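You operate a simulated robot arm through the tools that you are given. There is no shell and no other tool.

You run a simulated two-armed robot. Do the job below in one go: nothing can be reset, and whatever is moved stays where it is left.

TASK
Shut the docking bay's air valve, lift the clamp lever, then park cart E's coupling and plug on the cart.
Fine: coupling in its holder, plug in its holster; the brake stays on.

The check looks at the end state, three seconds after you hand in, the way a careful person would. Anything else that was tipped, shoved, dropped, spilled or broken makes it a failure.

THE ROBOT
Two 7-joint arms with fingered hands on one trunk that stands fixed in place. Base frame: the origin is at the foot of the trunk, x ahead of it, y to its left, z up. Units: mm, degrees, N and s.
The left shoulder is at [30, 136, 1180], the right one opposite. Each reaches about 1253 mm from its shoulder. Payload 5 kg a hand.
The TCP of each hand is the grasp point between the finger pads, 42 mm short of the fingertips. In the tool frame z runs along the fingers and y along their closing line. The gripper opens to 208 mm; its body begins 119 mm behind the TCP. The gripper is a hand of 4 fingers: y runs from the thumb to the fingers, the wrist lies at [0, 0, -332] in the tool frame, and closing takes about 1.5 s.
Orientation is told as [roll, pitch, yaw] about the base's x, y, z axes, in that order, counted from this pose: with the fingers straight down and closing along the base's y, the tool's x points along the base's -x, its y along +y and its z along -z.

THE INTERFACE
- The arms move only by the tool nudge_tool. It takes "left_plan", "right_plan" or both (then of equal length, played together; a hand with none holds still); each is a list of rows, each a list of 7 numbers: the shift along the tool's x, y, z in mm, then the turn, a rotation vector about the tool's x, y, z in degrees, then the gripper command, from -1 (fully open) to 1 (shut), values between in proportion. In form: [[x, y, z, wx, wy, wz, jaw], ...]. A call has 1 to 20 rows; each row is the pose to reach, as a shift and turn from the pose commanded when the call began, along the tool's axes at that moment. Rows are played at 5 a second. More than 50 mm and 8.6 degrees between two rows, or a gripper value outside its range, and nothing of the call is played. Where a pose cannot be reached the arm comes as near as it can. A force on the tool above 50 N (or 10 N above the force at the start of the call, whichever is more), or a blocked arm, ends the call early, and 0.2 s more pass. The fingers move at their own pace (about 72 mm/s each) and stop on an object; they squeeze with about 23 N. The grip force told is the motor's: it shows also when the fingers shut on nothing. Time passes only in rows, and 0.2 s behind the last, so rows that repeat a pose let the fingers close. The reply holds the time, the measured pose of the TCP, the force on the tool along the base axes, the opening and the grip force, in the units named above and with some noise, with the torque about the TCP (base axes, N m) and any sound that the robot's microphone picked up.
- Cameras (640 x 400 px; columns grow to the right, rows downward): "scene" is now at [27.9, -37.7, 1895.6]; the picture's right is [-0.53, -0.85, 0.00], its down [-0.71, 0.44, -0.55] and it looks along [0.46, -0.29, -0.84] (base axes); focal length 324 px, centre (320, 200). "left" rides on the left gripper at [-101, 0, -145] in its tool frame; the picture's right is [-0.01, -1.00, 0.00], its down [0.82, 0.00, -0.57] and it looks along [0.57, 0.00, 0.82] (tool axes); focal length 261 px, centre (320, 200). "right" rides on the right gripper at [101, 0, -145] in its tool frame; the picture's right is [0.00, 1.00, 0.00], its down [-0.82, 0.00, -0.57] and it looks along [-0.57, 0.00, 0.82] (tool axes); focal length 261 px, centre (320, 200). There is no depth. A picture from a camera that has moved, and an enlarged one, comes with that camera's place and axes in the base frame and with its lens.
- get_image(camera): a new picture of that camera. The clock stands still meanwhile.
- slide_trunk(by): moves the trunk up (or, below 0, down) by that many mm; the arms and the scene camera ride with it, the base frame stays. It gives what a move gives, with no picture.
- preshape(shape, hand): the hand has 4 fingers and takes this shape, open, in about a second: jaw (thumb against the fingers, like two jaws); tri (thumb and two fingers); tip (a fingertip pinch); poke (one finger out to press); point (the index stretched); flat (the hand flat); cup (the hand cupped); fist (a fist). The gripper value then closes the fingers along that shape, each until it touches; the sizes above hold for jaw. It gives what a move gives, with no picture.
- head_to(pan, tilt): turns the head with the scene camera to pan (to the left, within 143 degrees either way) and tilt (down, from -29 to 69), counted from straight ahead of the robot. It gives what a move gives.
- zoom(camera, box): a new picture of the part [left, top, right, bottom] of that camera's present view, enlarged. The clock stands still meanwhile.
- sign_off(): hands the job in; it is judged then, once.

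Places have to be worked out from the pictures, the camera data and where the tool is seen. Open the grippers and draw the arms clear of the work before you hand the job in, unless the task says otherwise.

The tools are called after "Emit:" as a command line: name --argument value ..., lists and objects as JSON in quotes. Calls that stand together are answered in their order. nudge_tool: Moves the arms, as the interface text tells. Its arguments: {"type":"object","properties":{"left_plan":{"type":"array","items":{"type":"array","items":{"type":"number"}}},"right_plan":{"type":"array","items":{"type":"array","items":{"type":"number"}}}},"required":[]} The other tools are called the same way: slide_trunk (by) moves the trunk up or down; preshape (shape, hand) gives the hand a shape; head_to (pan, tilt) turns the head that bears the scene camera; get_image (camera) takes a picture; zoom (camera, box) takes an enlarged picture of a part of a camera's view; sign_off () hands the job in.

At the start:

```text
clock: 0.0
left_tcp_pos: [750.7, 42.1, 1146.9]
left_tool_rot: [0.0, 0.0, 0.0]
left_wrist_force: [0.1, -0.4, -0.1]
left_ft_torque: [0.0, -0.02, -0.01]
left_gripper_width: 207.7
left_grasp_force: 0.1
left_shape: jaw
right_tcp_pos: [602.0, -534.5, 1099.7]
right_tool_rot: [0.0, -0.1, 0.0]
right_wrist_force: [0.2, 0.1, 1.1]
right_ft_torque: [0.0, -0.02, 0.02]
right_gripper_width: 207.7
right_grasp_force: 0.0
right_shape: jaw
trunk travel left (down, up): [-200.0, 290.0]
head pan, tilt (commanded): [-32.0, 56.9]
```

scene: 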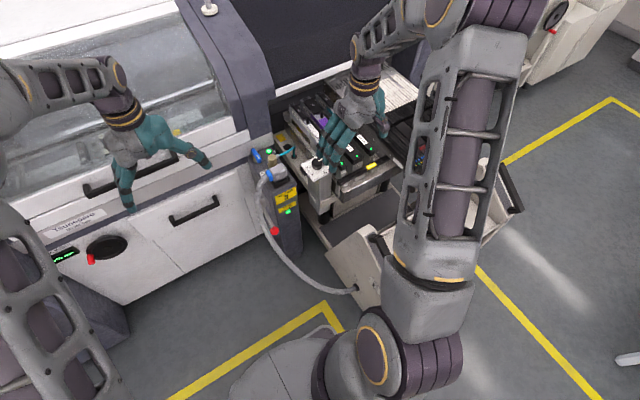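
right: 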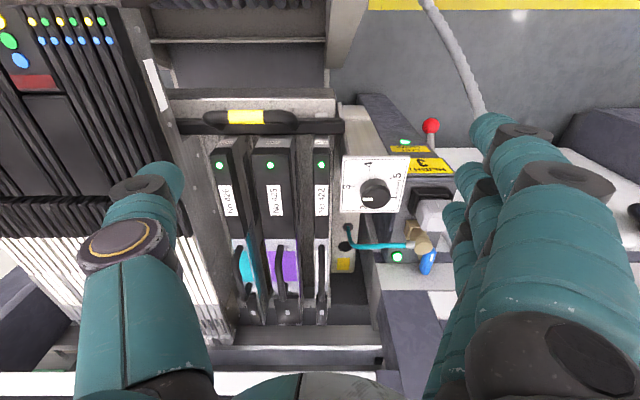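
left: 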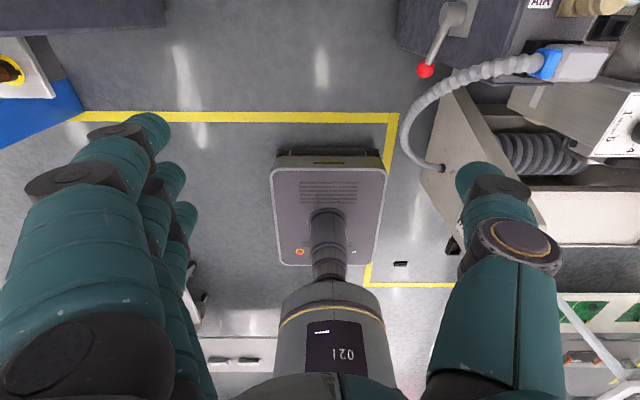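

The pictures show a dock with an air line, a blue plug and a red-knobbed lever close to the cart. I'll look closer at the docking bay before moving anything.

Emit:
zoom --camera "scene" --box '[230, 80, 430, 205]'

Emit:
zoom --camera "scene" --box '[230, 180, 430, 305]'

Emit:
zoom --camera "right" --box '[320, 80, 480, 280]'

Emit:
zoom --camera "left" --box '[390, 0, 640, 180]'

```text
3.20 times, centred on (330, 142) of scene
camera zoom: at [27.9, -37.7, 1895.6], right [-0.53, -0.85, 0.0], down [-0.71, 0.44, -0.55], along [0.46, -0.29, -0.84], focal length 1036 px, centre (288, 384)
```

zoom: 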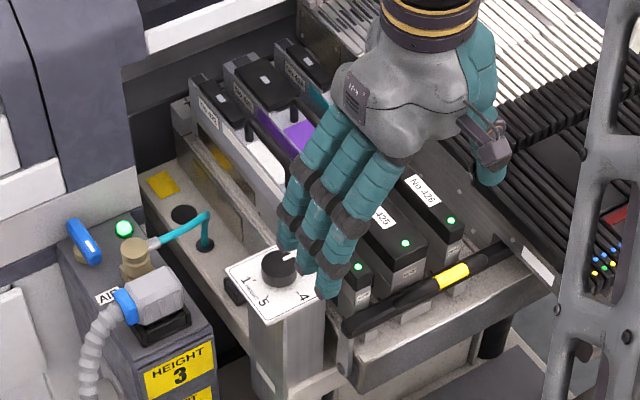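

```text
3.20 times, centred on (330, 242) of scene
camera zoom: at [27.9, -37.7, 1895.6], right [-0.53, -0.85, 0.0], down [-0.71, 0.44, -0.55], along [0.46, -0.29, -0.84], focal length 1036 px, centre (288, 64)
```

zoom: 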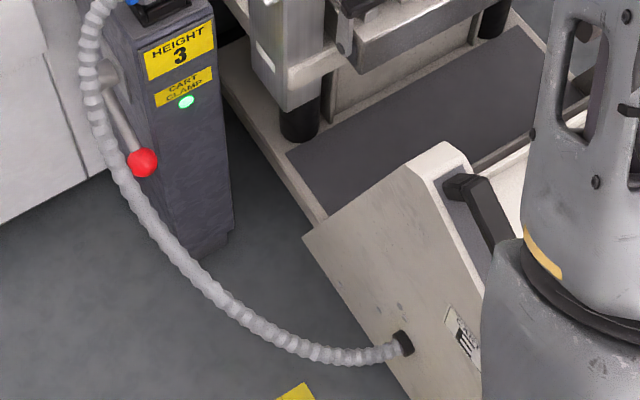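

```text
2.00 times, centred on (400, 180) of right
camera zoom: at [500.9, -535.5, 1241.4], right [0.0, 1.0, 0.0], down [0.82, 0.0, 0.57], along [0.57, 0.0, -0.82], focal length 521 px, centre (160, 240)
```

zoom: 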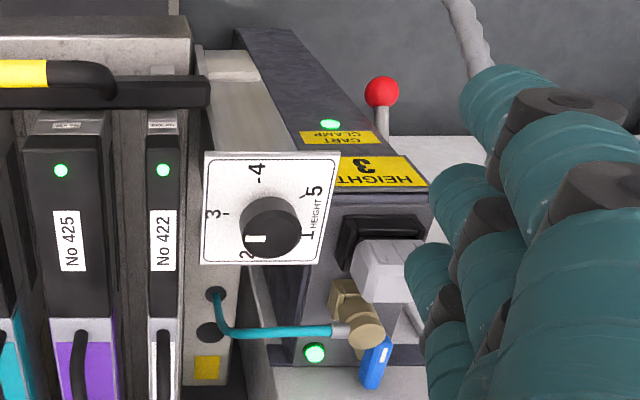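

```text
2.22 times, centred on (515, 90) of left
camera zoom: at [851.4, 43.0, 1291.8], right [0.01, -1.0, 0.0], down [-0.82, 0.0, 0.57], along [-0.57, 0.0, -0.82], focal length 579 px, centre (-113, 444)
```

zoom: 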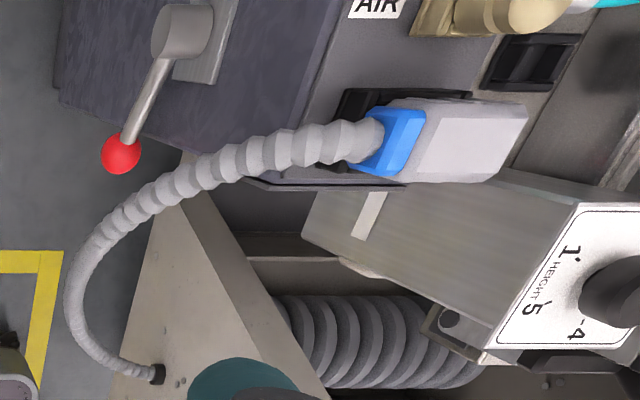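

I need the overall layout, so I'll turn the head to view the dock from other angles.

Emit:
head_to --pan -20 --tilt 40

Emit:
get_image --camera "scene"

Emit:
head_to --pan -60 --tilt 50

Emit:
get_image --camera "scene"

Emit:
head_to --pan 20 --tilt 45

Emit:
get_image --camera "scene"

```text
clock: 0.8
left_tcp_pos: [750.9, 41.6, 1145.8]
left_tool_rot: [0.0, 0.1, 0.0]
left_wrist_force: [-0.1, 0.5, -0.5]
left_ft_torque: [0.05, 0.07, 0.0]
left_gripper_width: 208.0
left_grasp_force: 0.0
left_shape: jaw
right_tcp_pos: [600.8, -536.4, 1098.8]
right_tool_rot: [0.0, 0.0, 0.0]
right_wrist_force: [0.3, -0.1, -0.3]
right_ft_torque: [0.03, -0.06, 0.02]
right_gripper_width: 207.7
right_grasp_force: 0.1
right_shape: jaw
trunk travel left (down, up): [-200.0, 290.0]
head pan, tilt (commanded): [-20.0, 40.0]
```

```text
taken
camera scene: at [48.4, -29.8, 1918.6], right [-0.34, -0.94, 0.0], down [-0.6, 0.22, -0.77], along [0.72, -0.26, -0.64], focal length 324 px, centre (320, 200)
```

scene: 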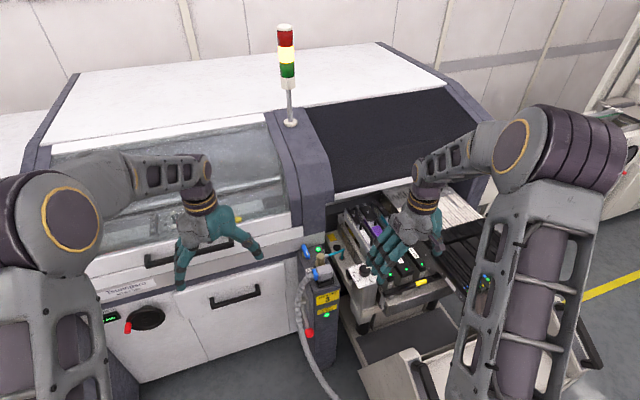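

```text
clock: 1.9
left_tcp_pos: [750.6, 42.8, 1146.3]
left_tool_rot: [0.1, 0.0, -0.1]
left_wrist_force: [0.6, -0.1, -0.4]
left_ft_torque: [0.02, 0.01, -0.04]
left_gripper_width: 207.6
left_grasp_force: 0.0
left_shape: jaw
right_tcp_pos: [602.1, -535.0, 1097.6]
right_tool_rot: [0.0, 0.0, 0.0]
right_wrist_force: [0.1, 0.5, -0.5]
right_ft_torque: [0.02, 0.04, -0.01]
right_gripper_width: 207.6
right_grasp_force: 0.1
right_shape: jaw
trunk travel left (down, up): [-200.0, 290.0]
head pan, tilt (commanded): [-60.0, 50.0]
```

```text
taken
camera scene: at [7.2, -67.3, 1904.5], right [-0.87, -0.5, 0.0], down [-0.38, 0.66, -0.64], along [0.32, -0.56, -0.77], focal length 324 px, centre (320, 200)
```

scene: 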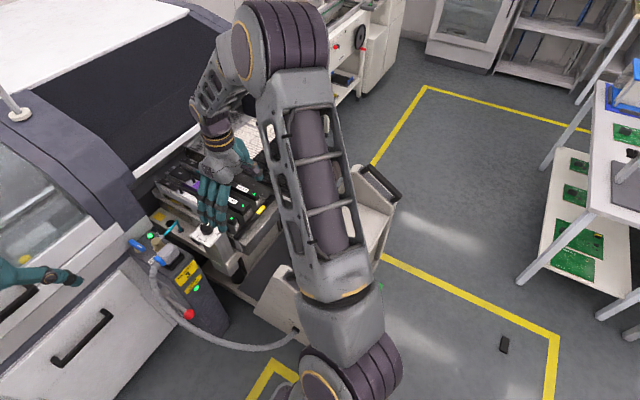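

```text
clock: 3.4
left_tcp_pos: [751.6, 41.1, 1146.8]
left_tool_rot: [-0.1, 0.0, 0.1]
left_wrist_force: [0.4, -0.1, -0.2]
left_ft_torque: [-0.02, 0.0, 0.03]
left_gripper_width: 207.9
left_grasp_force: 0.0
left_shape: jaw
right_tcp_pos: [600.5, -536.1, 1098.5]
right_tool_rot: [0.0, 0.0, 0.0]
right_wrist_force: [-1.1, -0.4, -0.1]
right_ft_torque: [0.03, 0.02, 0.02]
right_gripper_width: 207.8
right_grasp_force: 0.1
right_shape: jaw
trunk travel left (down, up): [-200.0, 290.0]
head pan, tilt (commanded): [20.0, 45.0]
```

```text
taken
camera scene: at [45.0, 27.2, 1911.4], right [0.34, -0.94, 0.0], down [-0.66, -0.24, -0.71], along [0.66, 0.24, -0.71], focal length 324 px, centre (320, 200)
```

scene: 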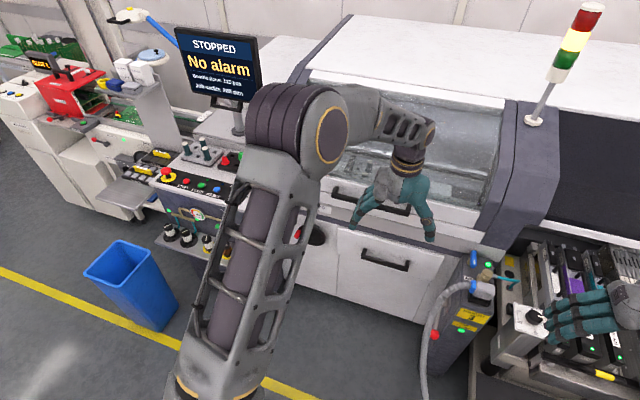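

The dock post is about x 800–950, y -300, with the air valve near [948,-293,838], the plug near [799,-324,857] and the clamp lever ball near [740,-235,540]. I'll withdraw the right hand upward and sideways so the cart is clear to see.

Emit:
nudge_tool --right_plan '[[20, -15, -35, 0, 0, 0, -1], [40, -30, -70, 0, 0, 0, -1], [60, -45, -105, 0, 0, 0, -1], [80, -60, -140, 0, 0, 0, -1], [100, -75, -175, 0, 0, 0, -1], [120, -90, -200, 0, 0, 0, -1]]'

Emit:
head_to --pan -32 --tilt 50

Emit:
get_image --camera "scene"

Emit:
get_image --camera "right"

```text
clock: 4.8
left_tcp_pos: [750.2, 42.2, 1147.2]
left_tool_rot: [0.0, -0.2, 0.1]
left_wrist_force: [-0.8, -0.3, 0.0]
left_ft_torque: [-0.02, -0.09, -0.01]
left_gripper_width: 207.9
left_grasp_force: 0.1
left_shape: jaw
right_tcp_pos: [480.0, -625.5, 1296.8]
right_tool_rot: [0.1, 0.1, 0.0]
right_wrist_force: [-0.1, -0.1, -0.1]
right_ft_torque: [-0.04, -0.07, 0.0]
right_gripper_width: 207.7
right_grasp_force: 0.0
right_shape: jaw
trunk travel left (down, up): [-200.0, 290.0]
head pan, tilt (commanded): [20.0, 45.0]
```

```text
clock: 6.0
left_tcp_pos: [750.6, 41.7, 1146.9]
left_tool_rot: [0.1, 0.0, 0.0]
left_wrist_force: [0.8, -0.1, 0.8]
left_ft_torque: [0.01, 0.02, -0.02]
left_gripper_width: 207.8
left_grasp_force: 0.0
left_shape: jaw
right_tcp_pos: [481.1, -626.2, 1295.4]
right_tool_rot: [-0.1, -0.1, 0.1]
right_wrist_force: [0.7, 0.4, -0.4]
right_ft_torque: [0.0, 0.03, 0.01]
right_gripper_width: 207.9
right_grasp_force: 0.0
right_shape: jaw
trunk travel left (down, up): [-200.0, 290.0]
head pan, tilt (commanded): [-32.0, 50.0]
```

```text
taken
camera scene: at [34.0, -41.4, 1904.5], right [-0.53, -0.85, 0.0], down [-0.65, 0.41, -0.64], along [0.55, -0.34, -0.77], focal length 324 px, centre (320, 200)
```

scene: 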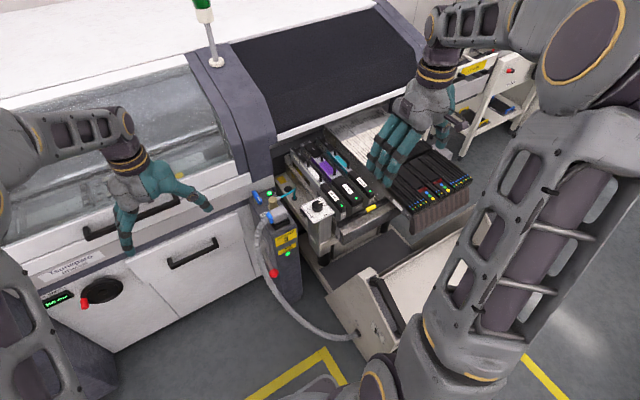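

```text
taken
camera right: at [381.2, -625.4, 1438.5], right [0.0, 1.0, 0.0], down [0.82, 0.0, 0.57], along [0.57, 0.0, -0.82], focal length 261 px, centre (320, 200)
```

right: 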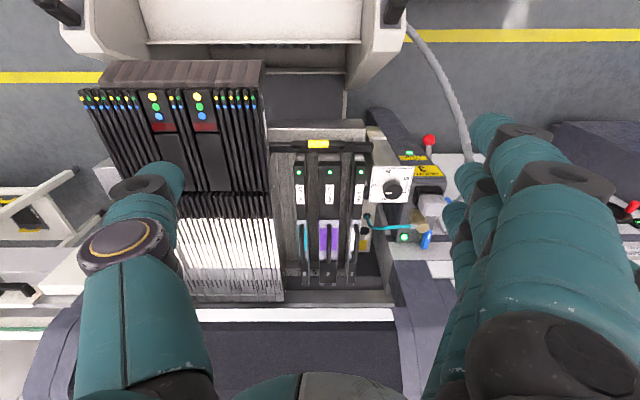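

Emit:
zoom --camera "scene" --box '[235, 150, 395, 250]'

Emit:
zoom --camera "scene" --box '[255, 220, 455, 345]'

Emit:
zoom --camera "right" --box '[340, 90, 500, 260]'

Emit:
zoom --camera "right" --box '[40, 0, 460, 150]'

```text
4.00 times, centred on (315, 200) of scene
camera zoom: at [34.0, -41.4, 1904.5], right [-0.53, -0.85, 0.0], down [-0.65, 0.41, -0.64], along [0.55, -0.34, -0.77], focal length 1295 px, centre (340, 200)
```

zoom: 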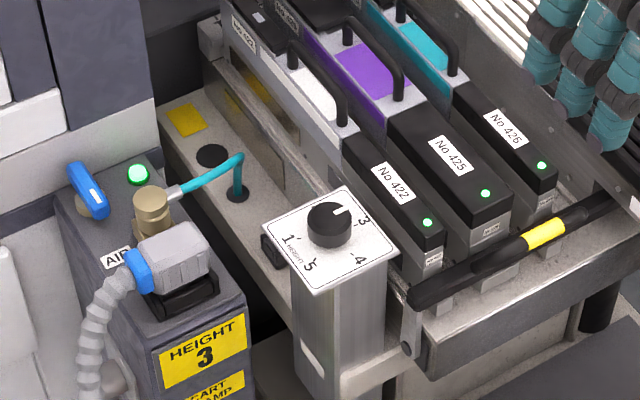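

```text
3.20 times, centred on (355, 282) of scene
camera zoom: at [34.0, -41.4, 1904.5], right [-0.53, -0.85, 0.0], down [-0.65, 0.41, -0.64], along [0.55, -0.34, -0.77], focal length 1036 px, centre (208, -64)
```

zoom: 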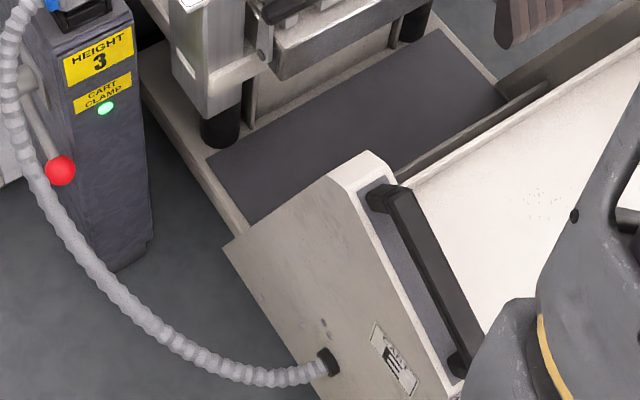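

```text
2.35 times, centred on (420, 175) of right
camera zoom: at [381.2, -625.4, 1438.5], right [0.0, 1.0, 0.0], down [0.82, 0.0, 0.57], along [0.57, 0.0, -0.82], focal length 613 px, centre (85, 259)
```

zoom: 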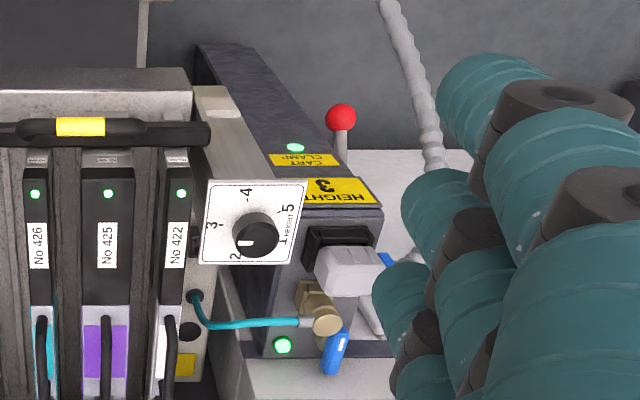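

```text
1.52 times, centred on (250, 75) of right
camera zoom: at [381.2, -625.4, 1438.5], right [0.0, 1.0, 0.0], down [0.82, 0.0, 0.57], along [0.57, 0.0, -0.82], focal length 397 px, centre (427, 390)
```

zoom: 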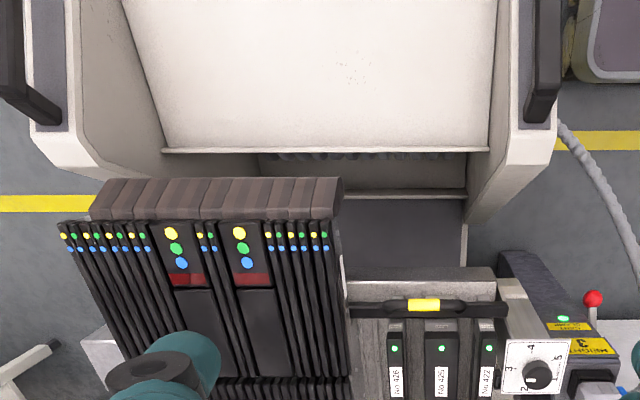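

The cart has a black round hole beside the hose grommet and a small black box by the dial pillar, which could be the holder and the holster. I'll bring the right camera over the dock to look closely.

Emit:
nudge_tool --right_plan '[[-20, 38, 0, 0, 0, 0, -1], [-40, 76, 0, 0, 0, 0, -1], [-60, 114, 0, 0, 0, 0, -1], [-80, 152, 0, 0, 0, 0, -1], [-100, 190, 20, 0, 0, 0, -1], [-120, 226, 40, 0, 0, 0, -1]]'

Emit:
get_image --camera "right"

Emit:
zoom --camera "right" --box '[240, 100, 400, 300]'

Emit:
get_image --camera "scene"

```text
clock: 7.4
left_tcp_pos: [752.0, 42.5, 1144.7]
left_tool_rot: [0.0, 0.1, -0.1]
left_wrist_force: [0.4, -0.1, -0.5]
left_ft_torque: [-0.13, 0.1, 0.02]
left_gripper_width: 207.9
left_grasp_force: 0.0
left_shape: jaw
right_tcp_pos: [604.7, -400.6, 1259.5]
right_tool_rot: [0.1, -0.1, 0.0]
right_wrist_force: [0.5, -0.5, 0.3]
right_ft_torque: [-0.07, 0.09, 0.01]
right_gripper_width: 207.9
right_grasp_force: 0.2
right_shape: jaw
trunk travel left (down, up): [-200.0, 290.0]
head pan, tilt (commanded): [-32.0, 50.0]
```

```text
taken
camera right: at [504.9, -400.0, 1402.7], right [0.0, 1.0, 0.0], down [0.82, 0.0, 0.57], along [0.57, 0.0, -0.82], focal length 261 px, centre (320, 200)
```

right: 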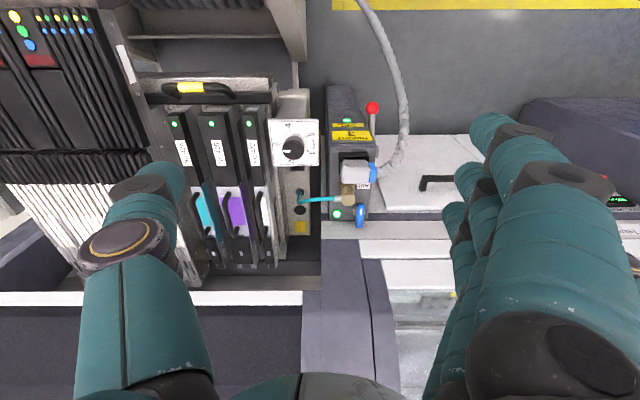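

```text
2.00 times, centred on (320, 200) of right
camera zoom: at [504.9, -400.0, 1402.7], right [0.0, 1.0, 0.0], down [0.82, 0.0, 0.57], along [0.57, 0.0, -0.82], focal length 521 px, centre (320, 200)
```

zoom: 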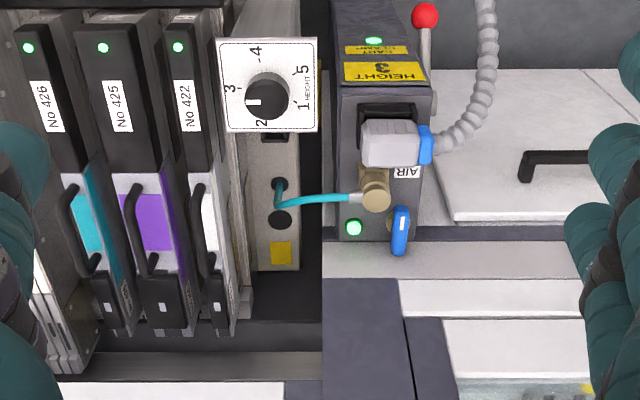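

```text
taken
camera scene: at [35.7, -40.0, 1904.5], right [-0.53, -0.85, 0.0], down [-0.65, 0.41, -0.64], along [0.54, -0.34, -0.77], focal length 324 px, centre (320, 200)
```

scene: 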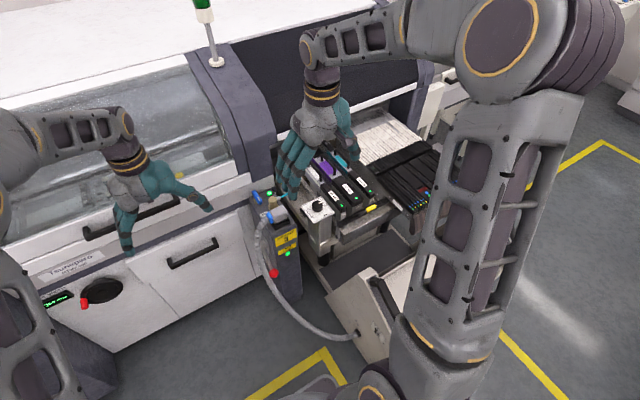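

The rail on the cart, at z of roughly 720, has a rectangular black opening near [878,-468], the hose grommet, and a round black hole near [1015,-465]. I'll lower the right hand camera for a closer view.

Emit:
nudge_tool --right_plan '[[0, -10, 40, 0, 0, 0, -1], [-5, -20, 80, 0, 0, 0, -1], [-10, -30, 120, 0, 0, 0, -1], [-20, -30, 160, 0, 0, 0, -1]]'

Emit:
get_image --camera "right"

Emit:
zoom --camera "right" --box '[240, 130, 440, 280]'

```text
clock: 8.4
left_tcp_pos: [752.4, 42.6, 1144.7]
left_tool_rot: [-0.1, 0.1, 0.0]
left_wrist_force: [0.5, -0.2, -1.0]
left_ft_torque: [0.01, 0.11, -0.01]
left_gripper_width: 207.6
left_grasp_force: 0.1
left_shape: jaw
right_tcp_pos: [625.6, -430.3, 1097.7]
right_tool_rot: [-0.1, 0.0, 0.1]
right_wrist_force: [1.7, -0.5, 0.2]
right_ft_torque: [0.05, 0.14, 0.03]
right_gripper_width: 207.8
right_grasp_force: 0.1
right_shape: jaw
trunk travel left (down, up): [-200.0, 290.0]
head pan, tilt (commanded): [-32.0, 50.0]
```

```text
taken
camera right: at [525.2, -430.5, 1241.3], right [0.0, 1.0, 0.0], down [0.82, 0.0, 0.57], along [0.57, 0.0, -0.82], focal length 261 px, centre (320, 200)
```

right: 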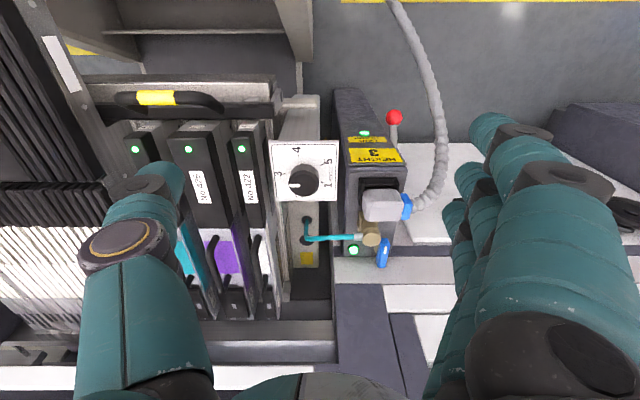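

```text
2.67 times, centred on (340, 205) of right
camera zoom: at [525.2, -430.5, 1241.3], right [0.0, 1.0, 0.0], down [0.82, 0.0, 0.57], along [0.57, 0.0, -0.82], focal length 695 px, centre (267, 187)
```

zoom: 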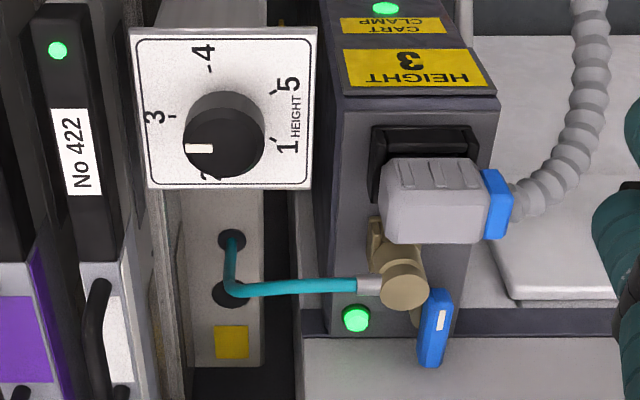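

I see the brass coupling beside the blue valve and the grey plug sitting on its black socket. I'll pull the right hand back and bring the left hand round, yawed 90°, to look at the dock from its left side.

Emit:
nudge_tool --left_plan '[[-5, -13, 13, 0, 0, -8.18, -1], [-9, -26, 26, 0, 0, -16.36, -1], [-14, -39, 39, 0, 0, -24.5, -1], [-18, -52, 52, 0, 0, -32.7, -1], [-23, -65, 65, 0, 0, -40.9, -1], [-27, -78, 78, 0, 0, -49.1, -1], [-32, -91, 91, 0, 0, -57.3, -1], [-36, -104, 104, 0, 0, -65.5, -1], [-41, -117, 117, 0, 0, -73.6, -1], [-45, -130, 130, 0, 0, -81.8, -1], [-50, -143, 142, 0, 0, -90, -1]]' --right_plan '[[13, -18, -18, 0, 0, 0, -1], [26, -36, -36, 0, 0, 0, -1], [40, -54, -54, 0, 0, 0, -1], [53, -72, -72, 0, 0, 0, -1], [66, -90, -90, 0, 0, 0, -1], [79, -108, -108, 0, 0, 0, -1], [92, -126, -126, 0, 0, 0, -1], [105, -144, -144, 0, 0, 0, -1], [119, -162, -162, 0, 0, 0, -1], [132, -180, -180, 0, 0, 0, -1], [145, -195, -200, 0, 0, 0, -1]]'

Emit:
get_image --camera "left"

Emit:
get_image --camera "scene"

```text
clock: 10.8
left_tcp_pos: [798.9, -101.2, 1004.4]
left_tool_rot: [0.2, -0.1, 90.1]
left_wrist_force: [0.2, -1.2, -2.6]
left_ft_torque: [0.06, 0.04, 0.01]
left_gripper_width: 208.0
left_grasp_force: 0.1
left_shape: jaw
right_tcp_pos: [474.2, -628.2, 1296.3]
right_tool_rot: [0.1, -0.1, 0.0]
right_wrist_force: [-2.5, -1.6, -0.8]
right_ft_torque: [0.24, -0.31, 0.01]
right_gripper_width: 208.0
right_grasp_force: 0.0
right_shape: jaw
trunk travel left (down, up): [-200.0, 290.0]
head pan, tilt (commanded): [-32.0, 50.0]
```

```text
taken
camera left: at [797.9, -1.2, 1149.2], right [1.0, 0.01, 0.0], down [0.01, -0.82, 0.57], along [0.0, -0.57, -0.82], focal length 261 px, centre (320, 200)
```

left: 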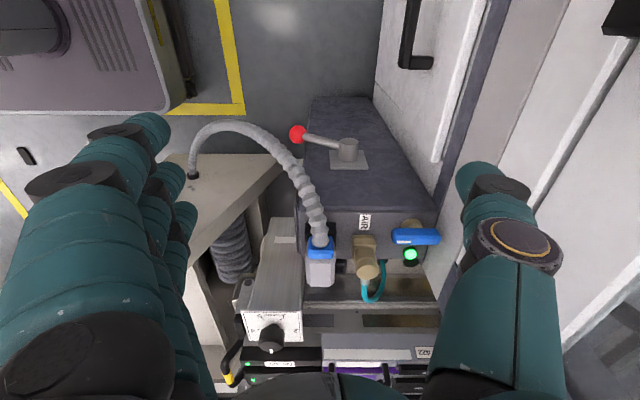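

```text
taken
camera scene: at [33.1, -43.3, 1904.2], right [-0.53, -0.85, 0.0], down [-0.65, 0.41, -0.64], along [0.55, -0.34, -0.77], focal length 324 px, centre (320, 200)
```

scene: 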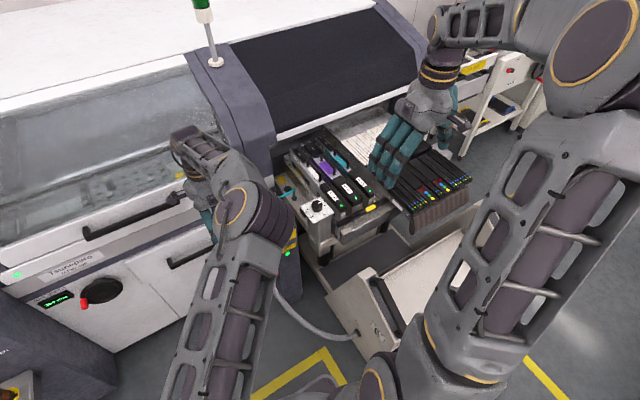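

The lever's pivot is on the post's left face and the arm points toward the robot. I'll zoom in for the details.

Emit:
zoom --camera "left" --box '[230, 90, 450, 230]'

Emit:
zoom --camera "left" --box '[230, 200, 450, 340]'

```text
2.86 times, centred on (340, 160) of left
camera zoom: at [797.9, -1.2, 1149.2], right [1.0, 0.01, 0.0], down [0.01, -0.82, 0.57], along [0.0, -0.57, -0.82], focal length 745 px, centre (263, 314)
```

zoom: 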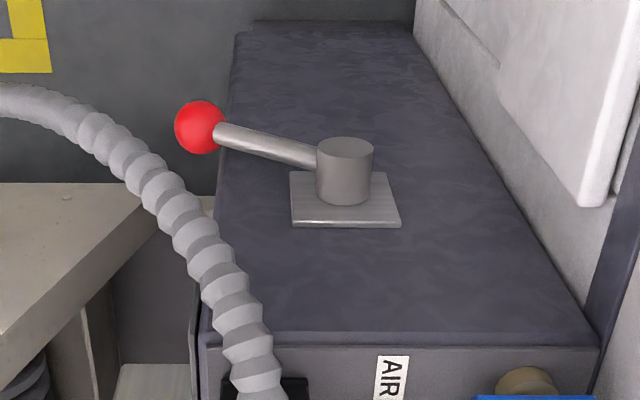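

```text
2.86 times, centred on (340, 270) of left
camera zoom: at [797.9, -1.2, 1149.2], right [1.0, 0.01, 0.0], down [0.01, -0.82, 0.57], along [0.0, -0.57, -0.82], focal length 745 px, centre (263, 0)
```

zoom: 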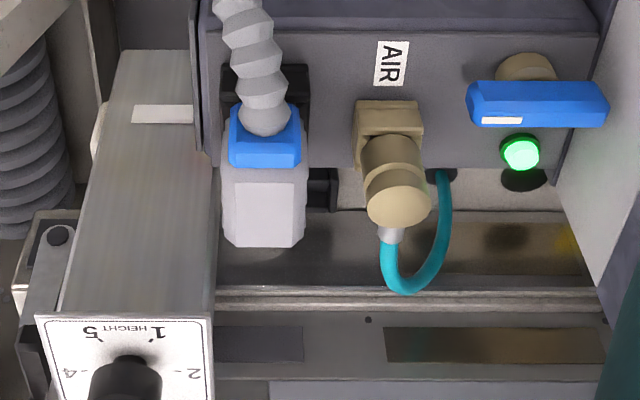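

The view is sharp when enlarged, so I'll zoom further onto the plug, coupling and valve from here.

Emit:
zoom --camera "left" --box '[290, 210, 450, 310]'

Emit:
zoom --camera "right" --box '[360, 120, 460, 270]'

Emit:
zoom --camera "scene" --box '[255, 170, 345, 226]'

```text
4.00 times, centred on (370, 260) of left
camera zoom: at [797.9, -1.2, 1149.2], right [1.0, 0.01, 0.0], down [0.01, -0.82, 0.57], along [0.0, -0.57, -0.82], focal length 1043 px, centre (120, -40)
```

zoom: 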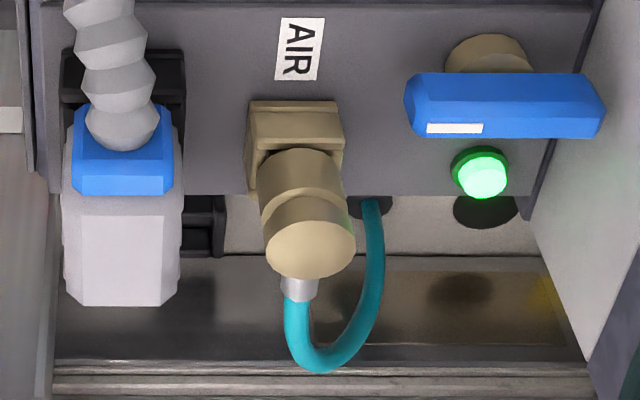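

```text
2.67 times, centred on (410, 195) of right
camera zoom: at [373.1, -627.5, 1440.0], right [0.01, 1.0, 0.0], down [0.82, -0.01, 0.57], along [0.57, 0.0, -0.82], focal length 695 px, centre (80, 213)
```

zoom: 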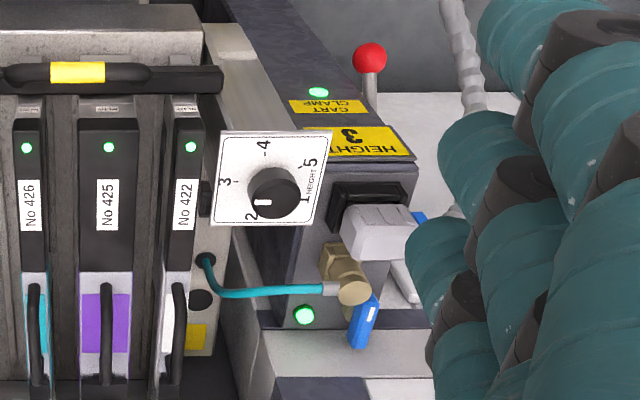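

```text
7.11 times, centred on (300, 198) of scene
camera zoom: at [33.1, -43.3, 1904.2], right [-0.53, -0.85, 0.0], down [-0.65, 0.41, -0.64], along [0.55, -0.34, -0.77], focal length 2303 px, centre (462, 214)
```

zoom: 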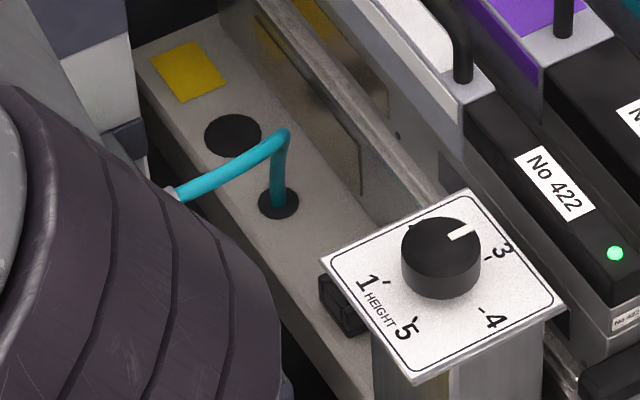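

The cart rail holds a raised black box next to the dial pillar, the hose grommet and a round black feature. I'll move the left hand so its camera looks straight down on the rail.

Emit:
nudge_tool --left_plan '[[42, -7, -6, 0, 5, 0, -1], [85, -14, -12, 0, 10, 0, -1], [128, -21, -18, 0, 15, 0, -1], [171, -29, -24, 0, 20, 0, -1], [214, -36, -30, 0, 25, 0, -1], [256, -43, -36, 0, 30, 0, -1], [299, -51, -40, 0, 35, 0, -1]]'

Emit:
get_image --camera "left"

Emit:
get_image --camera "scene"

```text
clock: 12.5
left_tcp_pos: [751.7, -380.7, 1003.3]
left_tool_rot: [1.2, 34.5, 89.7]
left_wrist_force: [1.5, -1.4, 2.1]
left_ft_torque: [0.3, 0.11, -0.04]
left_gripper_width: 208.1
left_grasp_force: 0.1
left_shape: jaw
left hand out of reach, approached as far as the arm can: row 3, 4, 5, 6, 7
right_tcp_pos: [478.6, -624.9, 1299.6]
right_tool_rot: [0.0, -0.3, 0.2]
right_wrist_force: [2.0, 1.2, 0.4]
right_ft_torque: [-0.02, 0.17, 0.01]
right_gripper_width: 208.0
right_grasp_force: 0.0
right_shape: jaw
trunk travel left (down, up): [-200.0, 290.0]
head pan, tilt (commanded): [-32.0, 50.0]
stopped in row 7 (left hand): the force on the tool passed its limit at 65 N (the readings are from after the stop); the commanded pose is now the measured one
```

```text
taken
camera left: at [755.2, -215.5, 1065.7], right [1.0, -0.01, -0.02], down [0.01, -0.35, 0.94], along [-0.02, -0.94, -0.35], focal length 261 px, centre (320, 200)
```

left: 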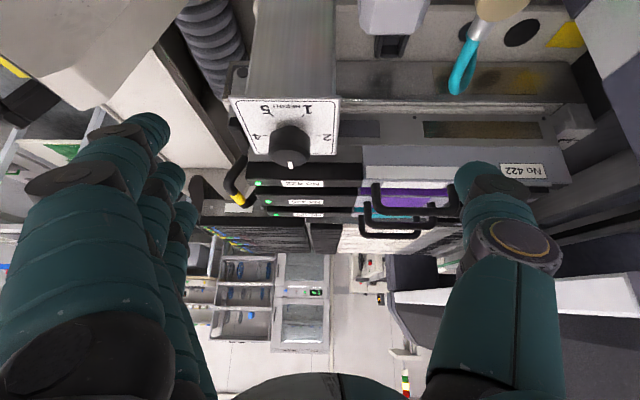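

```text
taken
camera scene: at [35.2, -42.4, 1904.5], right [-0.53, -0.85, 0.0], down [-0.65, 0.41, -0.64], along [0.54, -0.34, -0.77], focal length 324 px, centre (320, 200)
```

scene: 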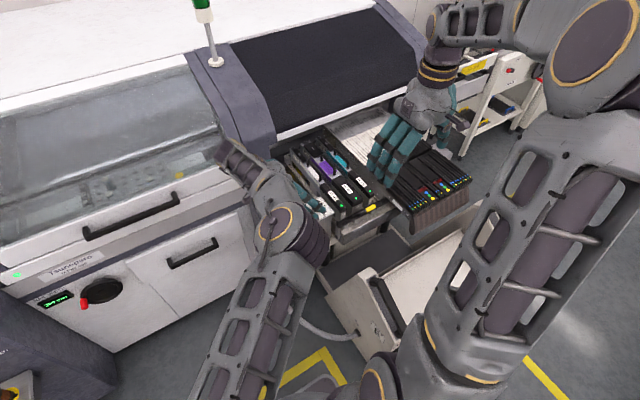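

I tilted the wrong way: the hand ran out of reach and the call stopped on a force limit, though nothing in view looks displaced. I'll back the left hand out, returning to the upright pose, and check the scene.

Emit:
nudge_tool --left_plan '[[-21, 0, -39, 0, -7, 0, -1], [-43, 0, -78, 0, -14, 0, -1], [-64, 0, -118, 0, -21, 0, -1], [-86, 0, -157, 0, -28, 0, -1], [-107, 0, -196, 0, -35, 0, -1]]'

Emit:
get_image --camera "scene"

Emit:
get_image --camera "right"

Emit:
get_image --camera "left"

```text
clock: 13.7
left_tcp_pos: [758.1, -205.8, 1079.5]
left_tool_rot: [1.0, 5.6, 88.8]
left_wrist_force: [-0.8, 0.8, -1.8]
left_ft_torque: [-0.2, -0.11, 0.01]
left_gripper_width: 207.8
left_grasp_force: 0.1
left_shape: jaw
left hand out of reach, approached as far as the arm can: row 3, 4, 5
right_tcp_pos: [475.5, -624.1, 1300.1]
right_tool_rot: [0.0, -0.3, 0.1]
right_wrist_force: [-1.6, 0.2, -0.4]
right_ft_torque: [0.01, -0.1, -0.02]
right_gripper_width: 208.0
right_grasp_force: 0.0
right_shape: jaw
trunk travel left (down, up): [-200.0, 290.0]
head pan, tilt (commanded): [-32.0, 50.0]
```

```text
taken
camera scene: at [32.9, -41.6, 1904.6], right [-0.53, -0.85, 0.0], down [-0.65, 0.41, -0.64], along [0.55, -0.34, -0.77], focal length 324 px, centre (320, 200)
```

scene: 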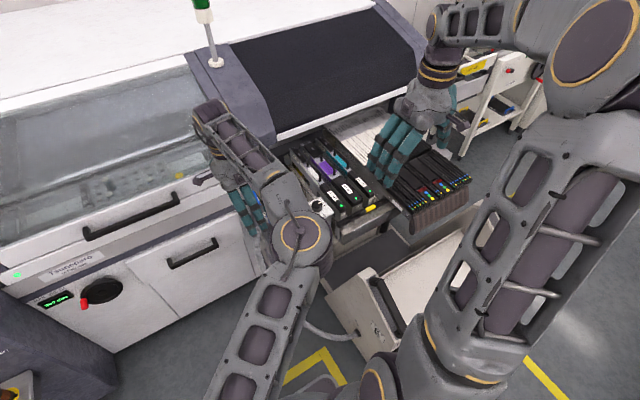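

```text
taken
camera right: at [374.8, -624.7, 1442.7], right [0.0, 1.0, 0.0], down [0.82, 0.0, 0.58], along [0.58, 0.0, -0.82], focal length 261 px, centre (320, 200)
```

right: 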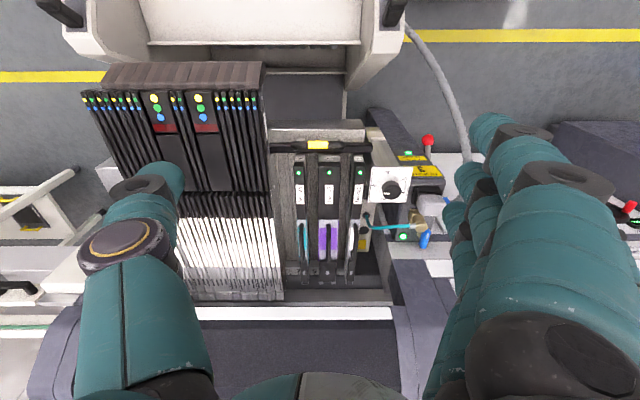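

```text
taken
camera left: at [761.7, -91.6, 1215.0], right [1.0, -0.02, -0.02], down [0.0, -0.76, 0.65], along [-0.02, -0.65, -0.76], focal length 261 px, centre (320, 200)
```

left: 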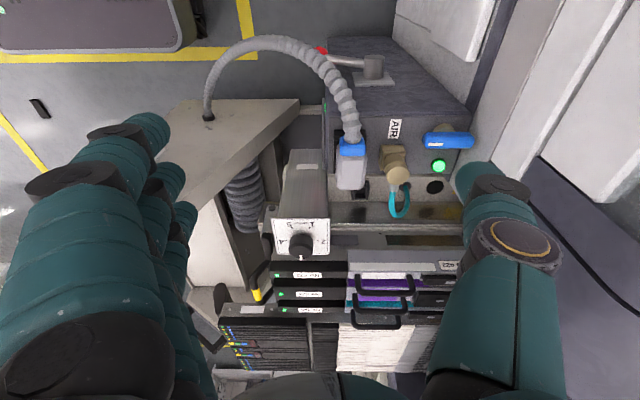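

Nothing has shifted. I'll return the left arm to its natural starting posture near [750, 42, 1147] with no yaw.

Emit:
nudge_tool --left_plan '[[-23, 0, -6, 0, 0, 8, -1], [-46, 0, -12, 0, 0, 16, -1], [-68, 0, -18, 0, 0, 24, -1], [-91, 0, -24, 0, 0, 32, -1], [-114, 0, -30, 0, 0, 40, -1], [-136, 0, -36, 0, 0, 48, -1], [-159, 0, -42, 0, 0, 56, -1], [-182, 0, -48, 0, 0, 64, -1], [-205, 0, -54, 0, 0, 72, -1], [-227, 0, -60, 0, 0, 80, -1], [-250, 0, -66, 0, 0, 88, -1]]'

Emit:
get_image --camera "scene"

```text
clock: 16.1
left_tcp_pos: [764.5, 50.2, 1122.0]
left_tool_rot: [-5.8, 1.2, 0.7]
left_wrist_force: [-0.6, 0.3, 0.3]
left_ft_torque: [-0.02, -0.04, 0.04]
left_gripper_width: 208.1
left_grasp_force: 0.0
left_shape: jaw
right_tcp_pos: [476.9, -623.2, 1300.6]
right_tool_rot: [-0.1, -0.2, 0.1]
right_wrist_force: [-0.4, 0.5, 0.6]
right_ft_torque: [-0.12, 0.03, 0.03]
right_gripper_width: 208.0
right_grasp_force: 0.0
right_shape: jaw
trunk travel left (down, up): [-200.0, 290.0]
head pan, tilt (commanded): [-32.0, 50.0]
```

```text
taken
camera scene: at [33.6, -39.5, 1904.6], right [-0.53, -0.85, 0.0], down [-0.65, 0.41, -0.64], along [0.55, -0.34, -0.77], focal length 324 px, centre (320, 200)
```

scene: 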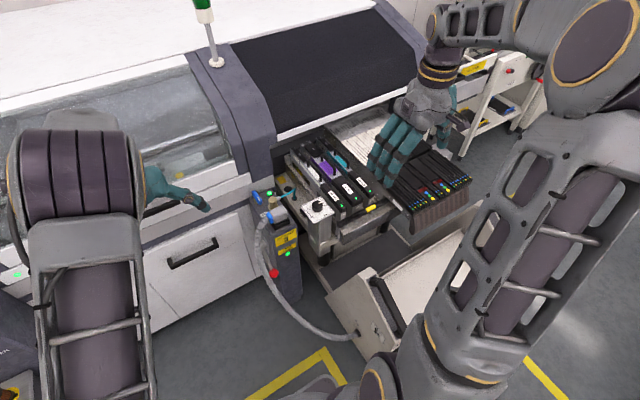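

Both arms are clear of the work. Now I'll bring the left hand over the rail pitched −35°, with the wrist toward the robot, so its camera looks straight down.

Emit:
nudge_tool --left_plan '[[-9, -37, 11, -0.5, -3, 0, -1], [-18, -75, 21, -1, -6, 0, -1], [-27, -112, 32, -1.5, -9, 0, -1], [-35, -150, 43, -2, -12, 0, -1], [-44, -187, 53, -2.5, -15, 0, -1], [-53, -225, 64, -3, -18, 0, -1], [-62, -262, 75, -3.5, -21, 0, -1], [-71, -299, 85, -4, -24, 0, -1], [-80, -337, 96, -4.5, -27, 0, -1], [-88, -374, 107, -5, -30, 0, -1], [-97, -412, 117, -5.4, -33, 0, -1], [-106, -449, 128, -5.8, -35, 0, -1]]'

Emit:
get_image --camera "left"

```text
clock: 18.7
left_tcp_pos: [877.0, -409.8, 1033.7]
left_tool_rot: [-0.1, -33.8, 2.8]
left_wrist_force: [1.6, 1.6, 0.1]
left_ft_torque: [-0.05, 0.16, -0.06]
left_gripper_width: 208.2
left_grasp_force: 0.1
left_shape: jaw
right_tcp_pos: [477.2, -625.1, 1298.2]
right_tool_rot: [-0.1, -0.1, 0.2]
right_wrist_force: [0.0, -0.8, -1.2]
right_ft_torque: [0.05, 0.1, -0.02]
right_gripper_width: 207.9
right_grasp_force: 0.1
right_shape: jaw
trunk travel left (down, up): [-200.0, 290.0]
head pan, tilt (commanded): [-32.0, 50.0]
```

```text
taken
camera left: at [880.1, -408.6, 1211.8], right [0.05, -1.0, 0.0], down [-1.0, -0.05, 0.02], along [-0.02, 0.0, -1.0], focal length 261 px, centre (320, 200)
```

left: 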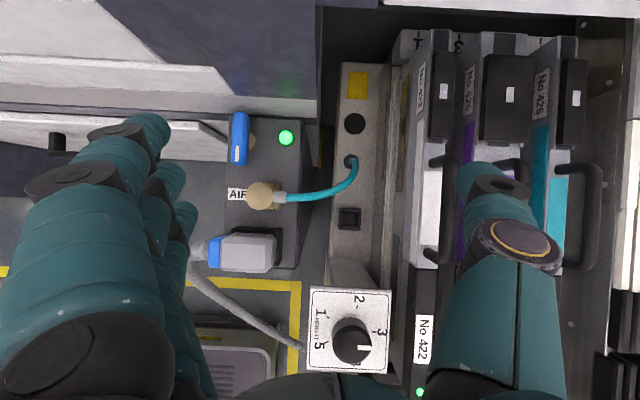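

Excellent straight-down view. I'll enlarge the rail and the dock top to measure them.

Emit:
zoom --camera "left" --box '[300, 50, 420, 290]'

Emit:
zoom --camera "left" --box '[190, 100, 330, 290]'

Emit:
zoom --camera "left" --box '[320, 180, 380, 260]'

```text
1.67 times, centred on (360, 170) of left
camera zoom: at [880.1, -408.6, 1211.8], right [0.05, -1.0, 0.0], down [-1.0, -0.05, 0.02], along [-0.02, 0.0, -1.0], focal length 434 px, centre (253, 250)
```

zoom: 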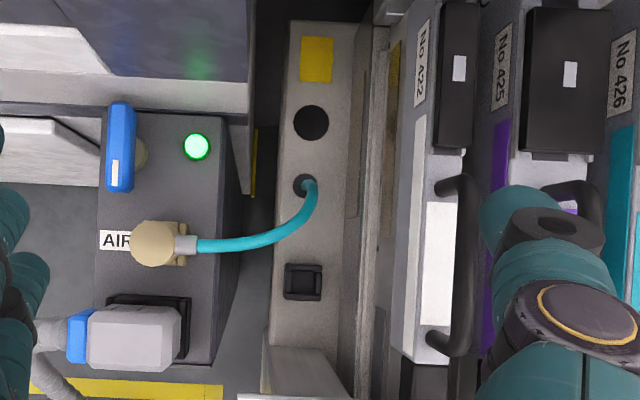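

```text
2.11 times, centred on (260, 195) of left
camera zoom: at [880.1, -408.6, 1211.8], right [0.05, -1.0, 0.0], down [-1.0, -0.05, 0.02], along [-0.02, 0.0, -1.0], focal length 549 px, centre (446, 210)
```

zoom: 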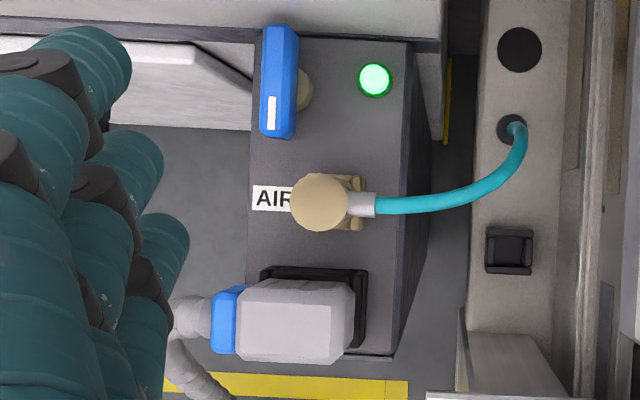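

```text
5.00 times, centred on (350, 220) of left
camera zoom: at [880.1, -408.6, 1211.8], right [0.05, -1.0, 0.0], down [-1.0, -0.05, 0.02], along [-0.02, 0.0, -1.0], focal length 1303 px, centre (170, 100)
```

zoom: 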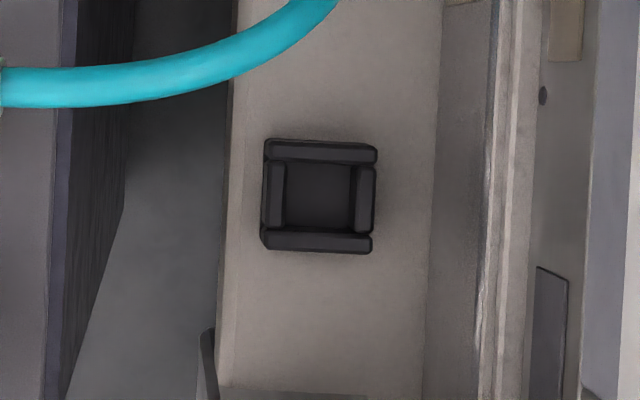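

The plan view gives: valve handle centred at [952,-289,843] lying along x (75 mm long), coupling top at [874,-329,865], plug body centred at about [807,-310], holster at [837,-466] and round holder at [1016,-466] on the rail at z≈722. I'll put the left hand above the valve with the jaw partly closed.

Emit:
nudge_tool --left_plan '[[-5, 30, 29, 0.4, -0.3, 0.6, 0.2], [-11, 59, 58, 0.8, -0.6, 1.2, 0.2], [-16, 89, 86, 1.2, -0.9, 1.8, 0.2], [-21, 118, 115, 1.56, -1.2, 2.33, 0.2], [-21, 118, 115, 1.56, -1.2, 2.33, 0.2]]'

Emit:
get_image --camera "left"

Emit:
get_image --camera "scene"

```text
clock: 20.0
left_tcp_pos: [945.4, -288.4, 955.3]
left_tool_rot: [-0.4, -34.8, 0.1]
left_wrist_force: [-39.9, 4.5, 23.0]
left_ft_torque: [1.26, -0.9, 2.4]
left_gripper_width: 84.2
left_grasp_force: 0.0
left_shape: jaw
right_tcp_pos: [476.1, -622.8, 1302.3]
right_tool_rot: [-0.1, -0.4, 0.3]
right_wrist_force: [0.4, 1.3, 0.2]
right_ft_torque: [-0.08, 0.0, 0.0]
right_gripper_width: 208.0
right_grasp_force: 0.0
right_shape: jaw
trunk travel left (down, up): [-200.0, 290.0]
head pan, tilt (commanded): [-32.0, 50.0]
stopped in row 5 (left hand): the force on the tool passed its limit at 55 N (the readings are from after the stop); the commanded pose is now the measured one
```

```text
taken
camera left: at [945.4, -286.8, 1131.4], right [0.0, -1.0, 0.01], down [-1.0, 0.0, 0.0], along [0.0, -0.01, -1.0], focal length 261 px, centre (320, 200)
```

left: 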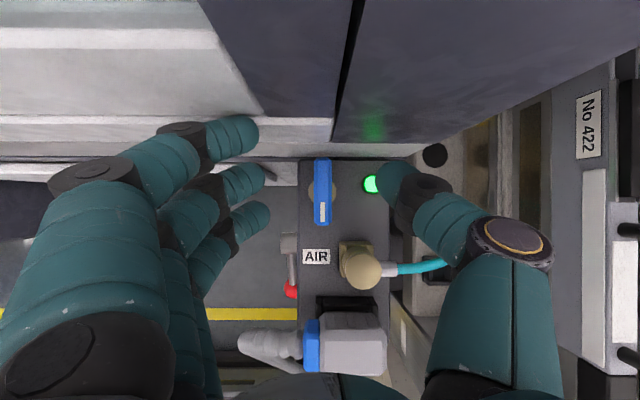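

```text
taken
camera scene: at [27.1, -39.9, 1904.9], right [-0.53, -0.85, 0.0], down [-0.65, 0.41, -0.65], along [0.55, -0.34, -0.76], focal length 324 px, centre (320, 200)
```

scene: 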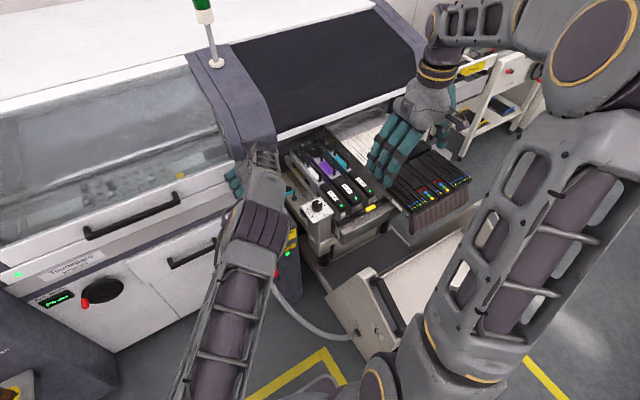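

The stop came from the outer finger pressing the machine front (−40 N in x), so the machine face is near x≈1000 here. I'll back away at once, up and toward the robot.

Emit:
nudge_tool --left_plan '[[12, 0, -24, 0, 0, 0, 0.2], [30, 0, -50, 0, 0, 0, 0.2], [50, 0, -85, 0, 0, 0, 0.2], [70, 0, -115, 0, 0, 0, 0.2]]'

Emit:
preshape --hand "left" --shape "poke"

Emit:
get_image --camera "left"

Emit:
get_image --camera "scene"

```text
clock: 21.0
left_tcp_pos: [826.2, -287.2, 1005.7]
left_tool_rot: [-0.2, -34.9, -0.1]
left_wrist_force: [-0.6, 0.3, 0.1]
left_ft_torque: [-0.06, -0.07, -0.01]
left_gripper_width: 83.9
left_grasp_force: 0.1
left_shape: jaw
right_tcp_pos: [475.6, -625.0, 1300.0]
right_tool_rot: [0.0, -0.3, 0.2]
right_wrist_force: [-0.7, 0.0, 0.7]
right_ft_torque: [0.05, -0.2, 0.02]
right_gripper_width: 207.8
right_grasp_force: 0.0
right_shape: jaw
trunk travel left (down, up): [-200.0, 290.0]
head pan, tilt (commanded): [-32.0, 50.0]
```

```text
clock: 21.9
left_tcp_pos: [827.8, -287.8, 1006.4]
left_tool_rot: [-0.1, -34.8, 0.0]
left_wrist_force: [-0.7, 0.0, -0.2]
left_ft_torque: [-0.02, 0.0, 0.03]
left_gripper_width: 0.0
left_grasp_force: 0.1
left_shape: poke
right_tcp_pos: [477.7, -624.6, 1299.7]
right_tool_rot: [-0.1, -0.3, 0.2]
right_wrist_force: [-0.7, 0.3, 0.2]
right_ft_torque: [-0.01, -0.06, 0.02]
right_gripper_width: 207.9
right_grasp_force: 0.1
right_shape: jaw
trunk travel left (down, up): [-200.0, 290.0]
head pan, tilt (commanded): [-32.0, 50.0]
```

```text
taken
camera left: at [827.3, -287.6, 1182.3], right [0.0, -1.0, 0.0], down [-1.0, 0.0, 0.0], along [0.0, 0.0, -1.0], focal length 261 px, centre (320, 200)
```

left: 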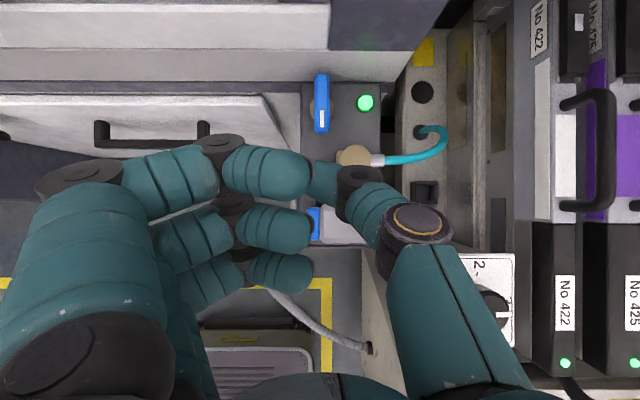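

```text
taken
camera scene: at [33.3, -41.5, 1904.5], right [-0.53, -0.85, 0.0], down [-0.65, 0.41, -0.64], along [0.55, -0.34, -0.77], focal length 324 px, centre (320, 200)
```

scene: 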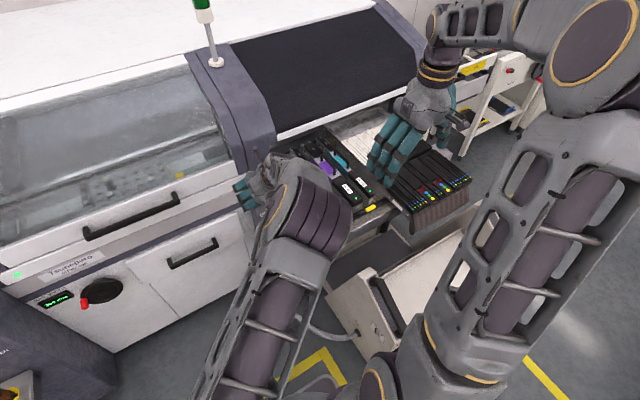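

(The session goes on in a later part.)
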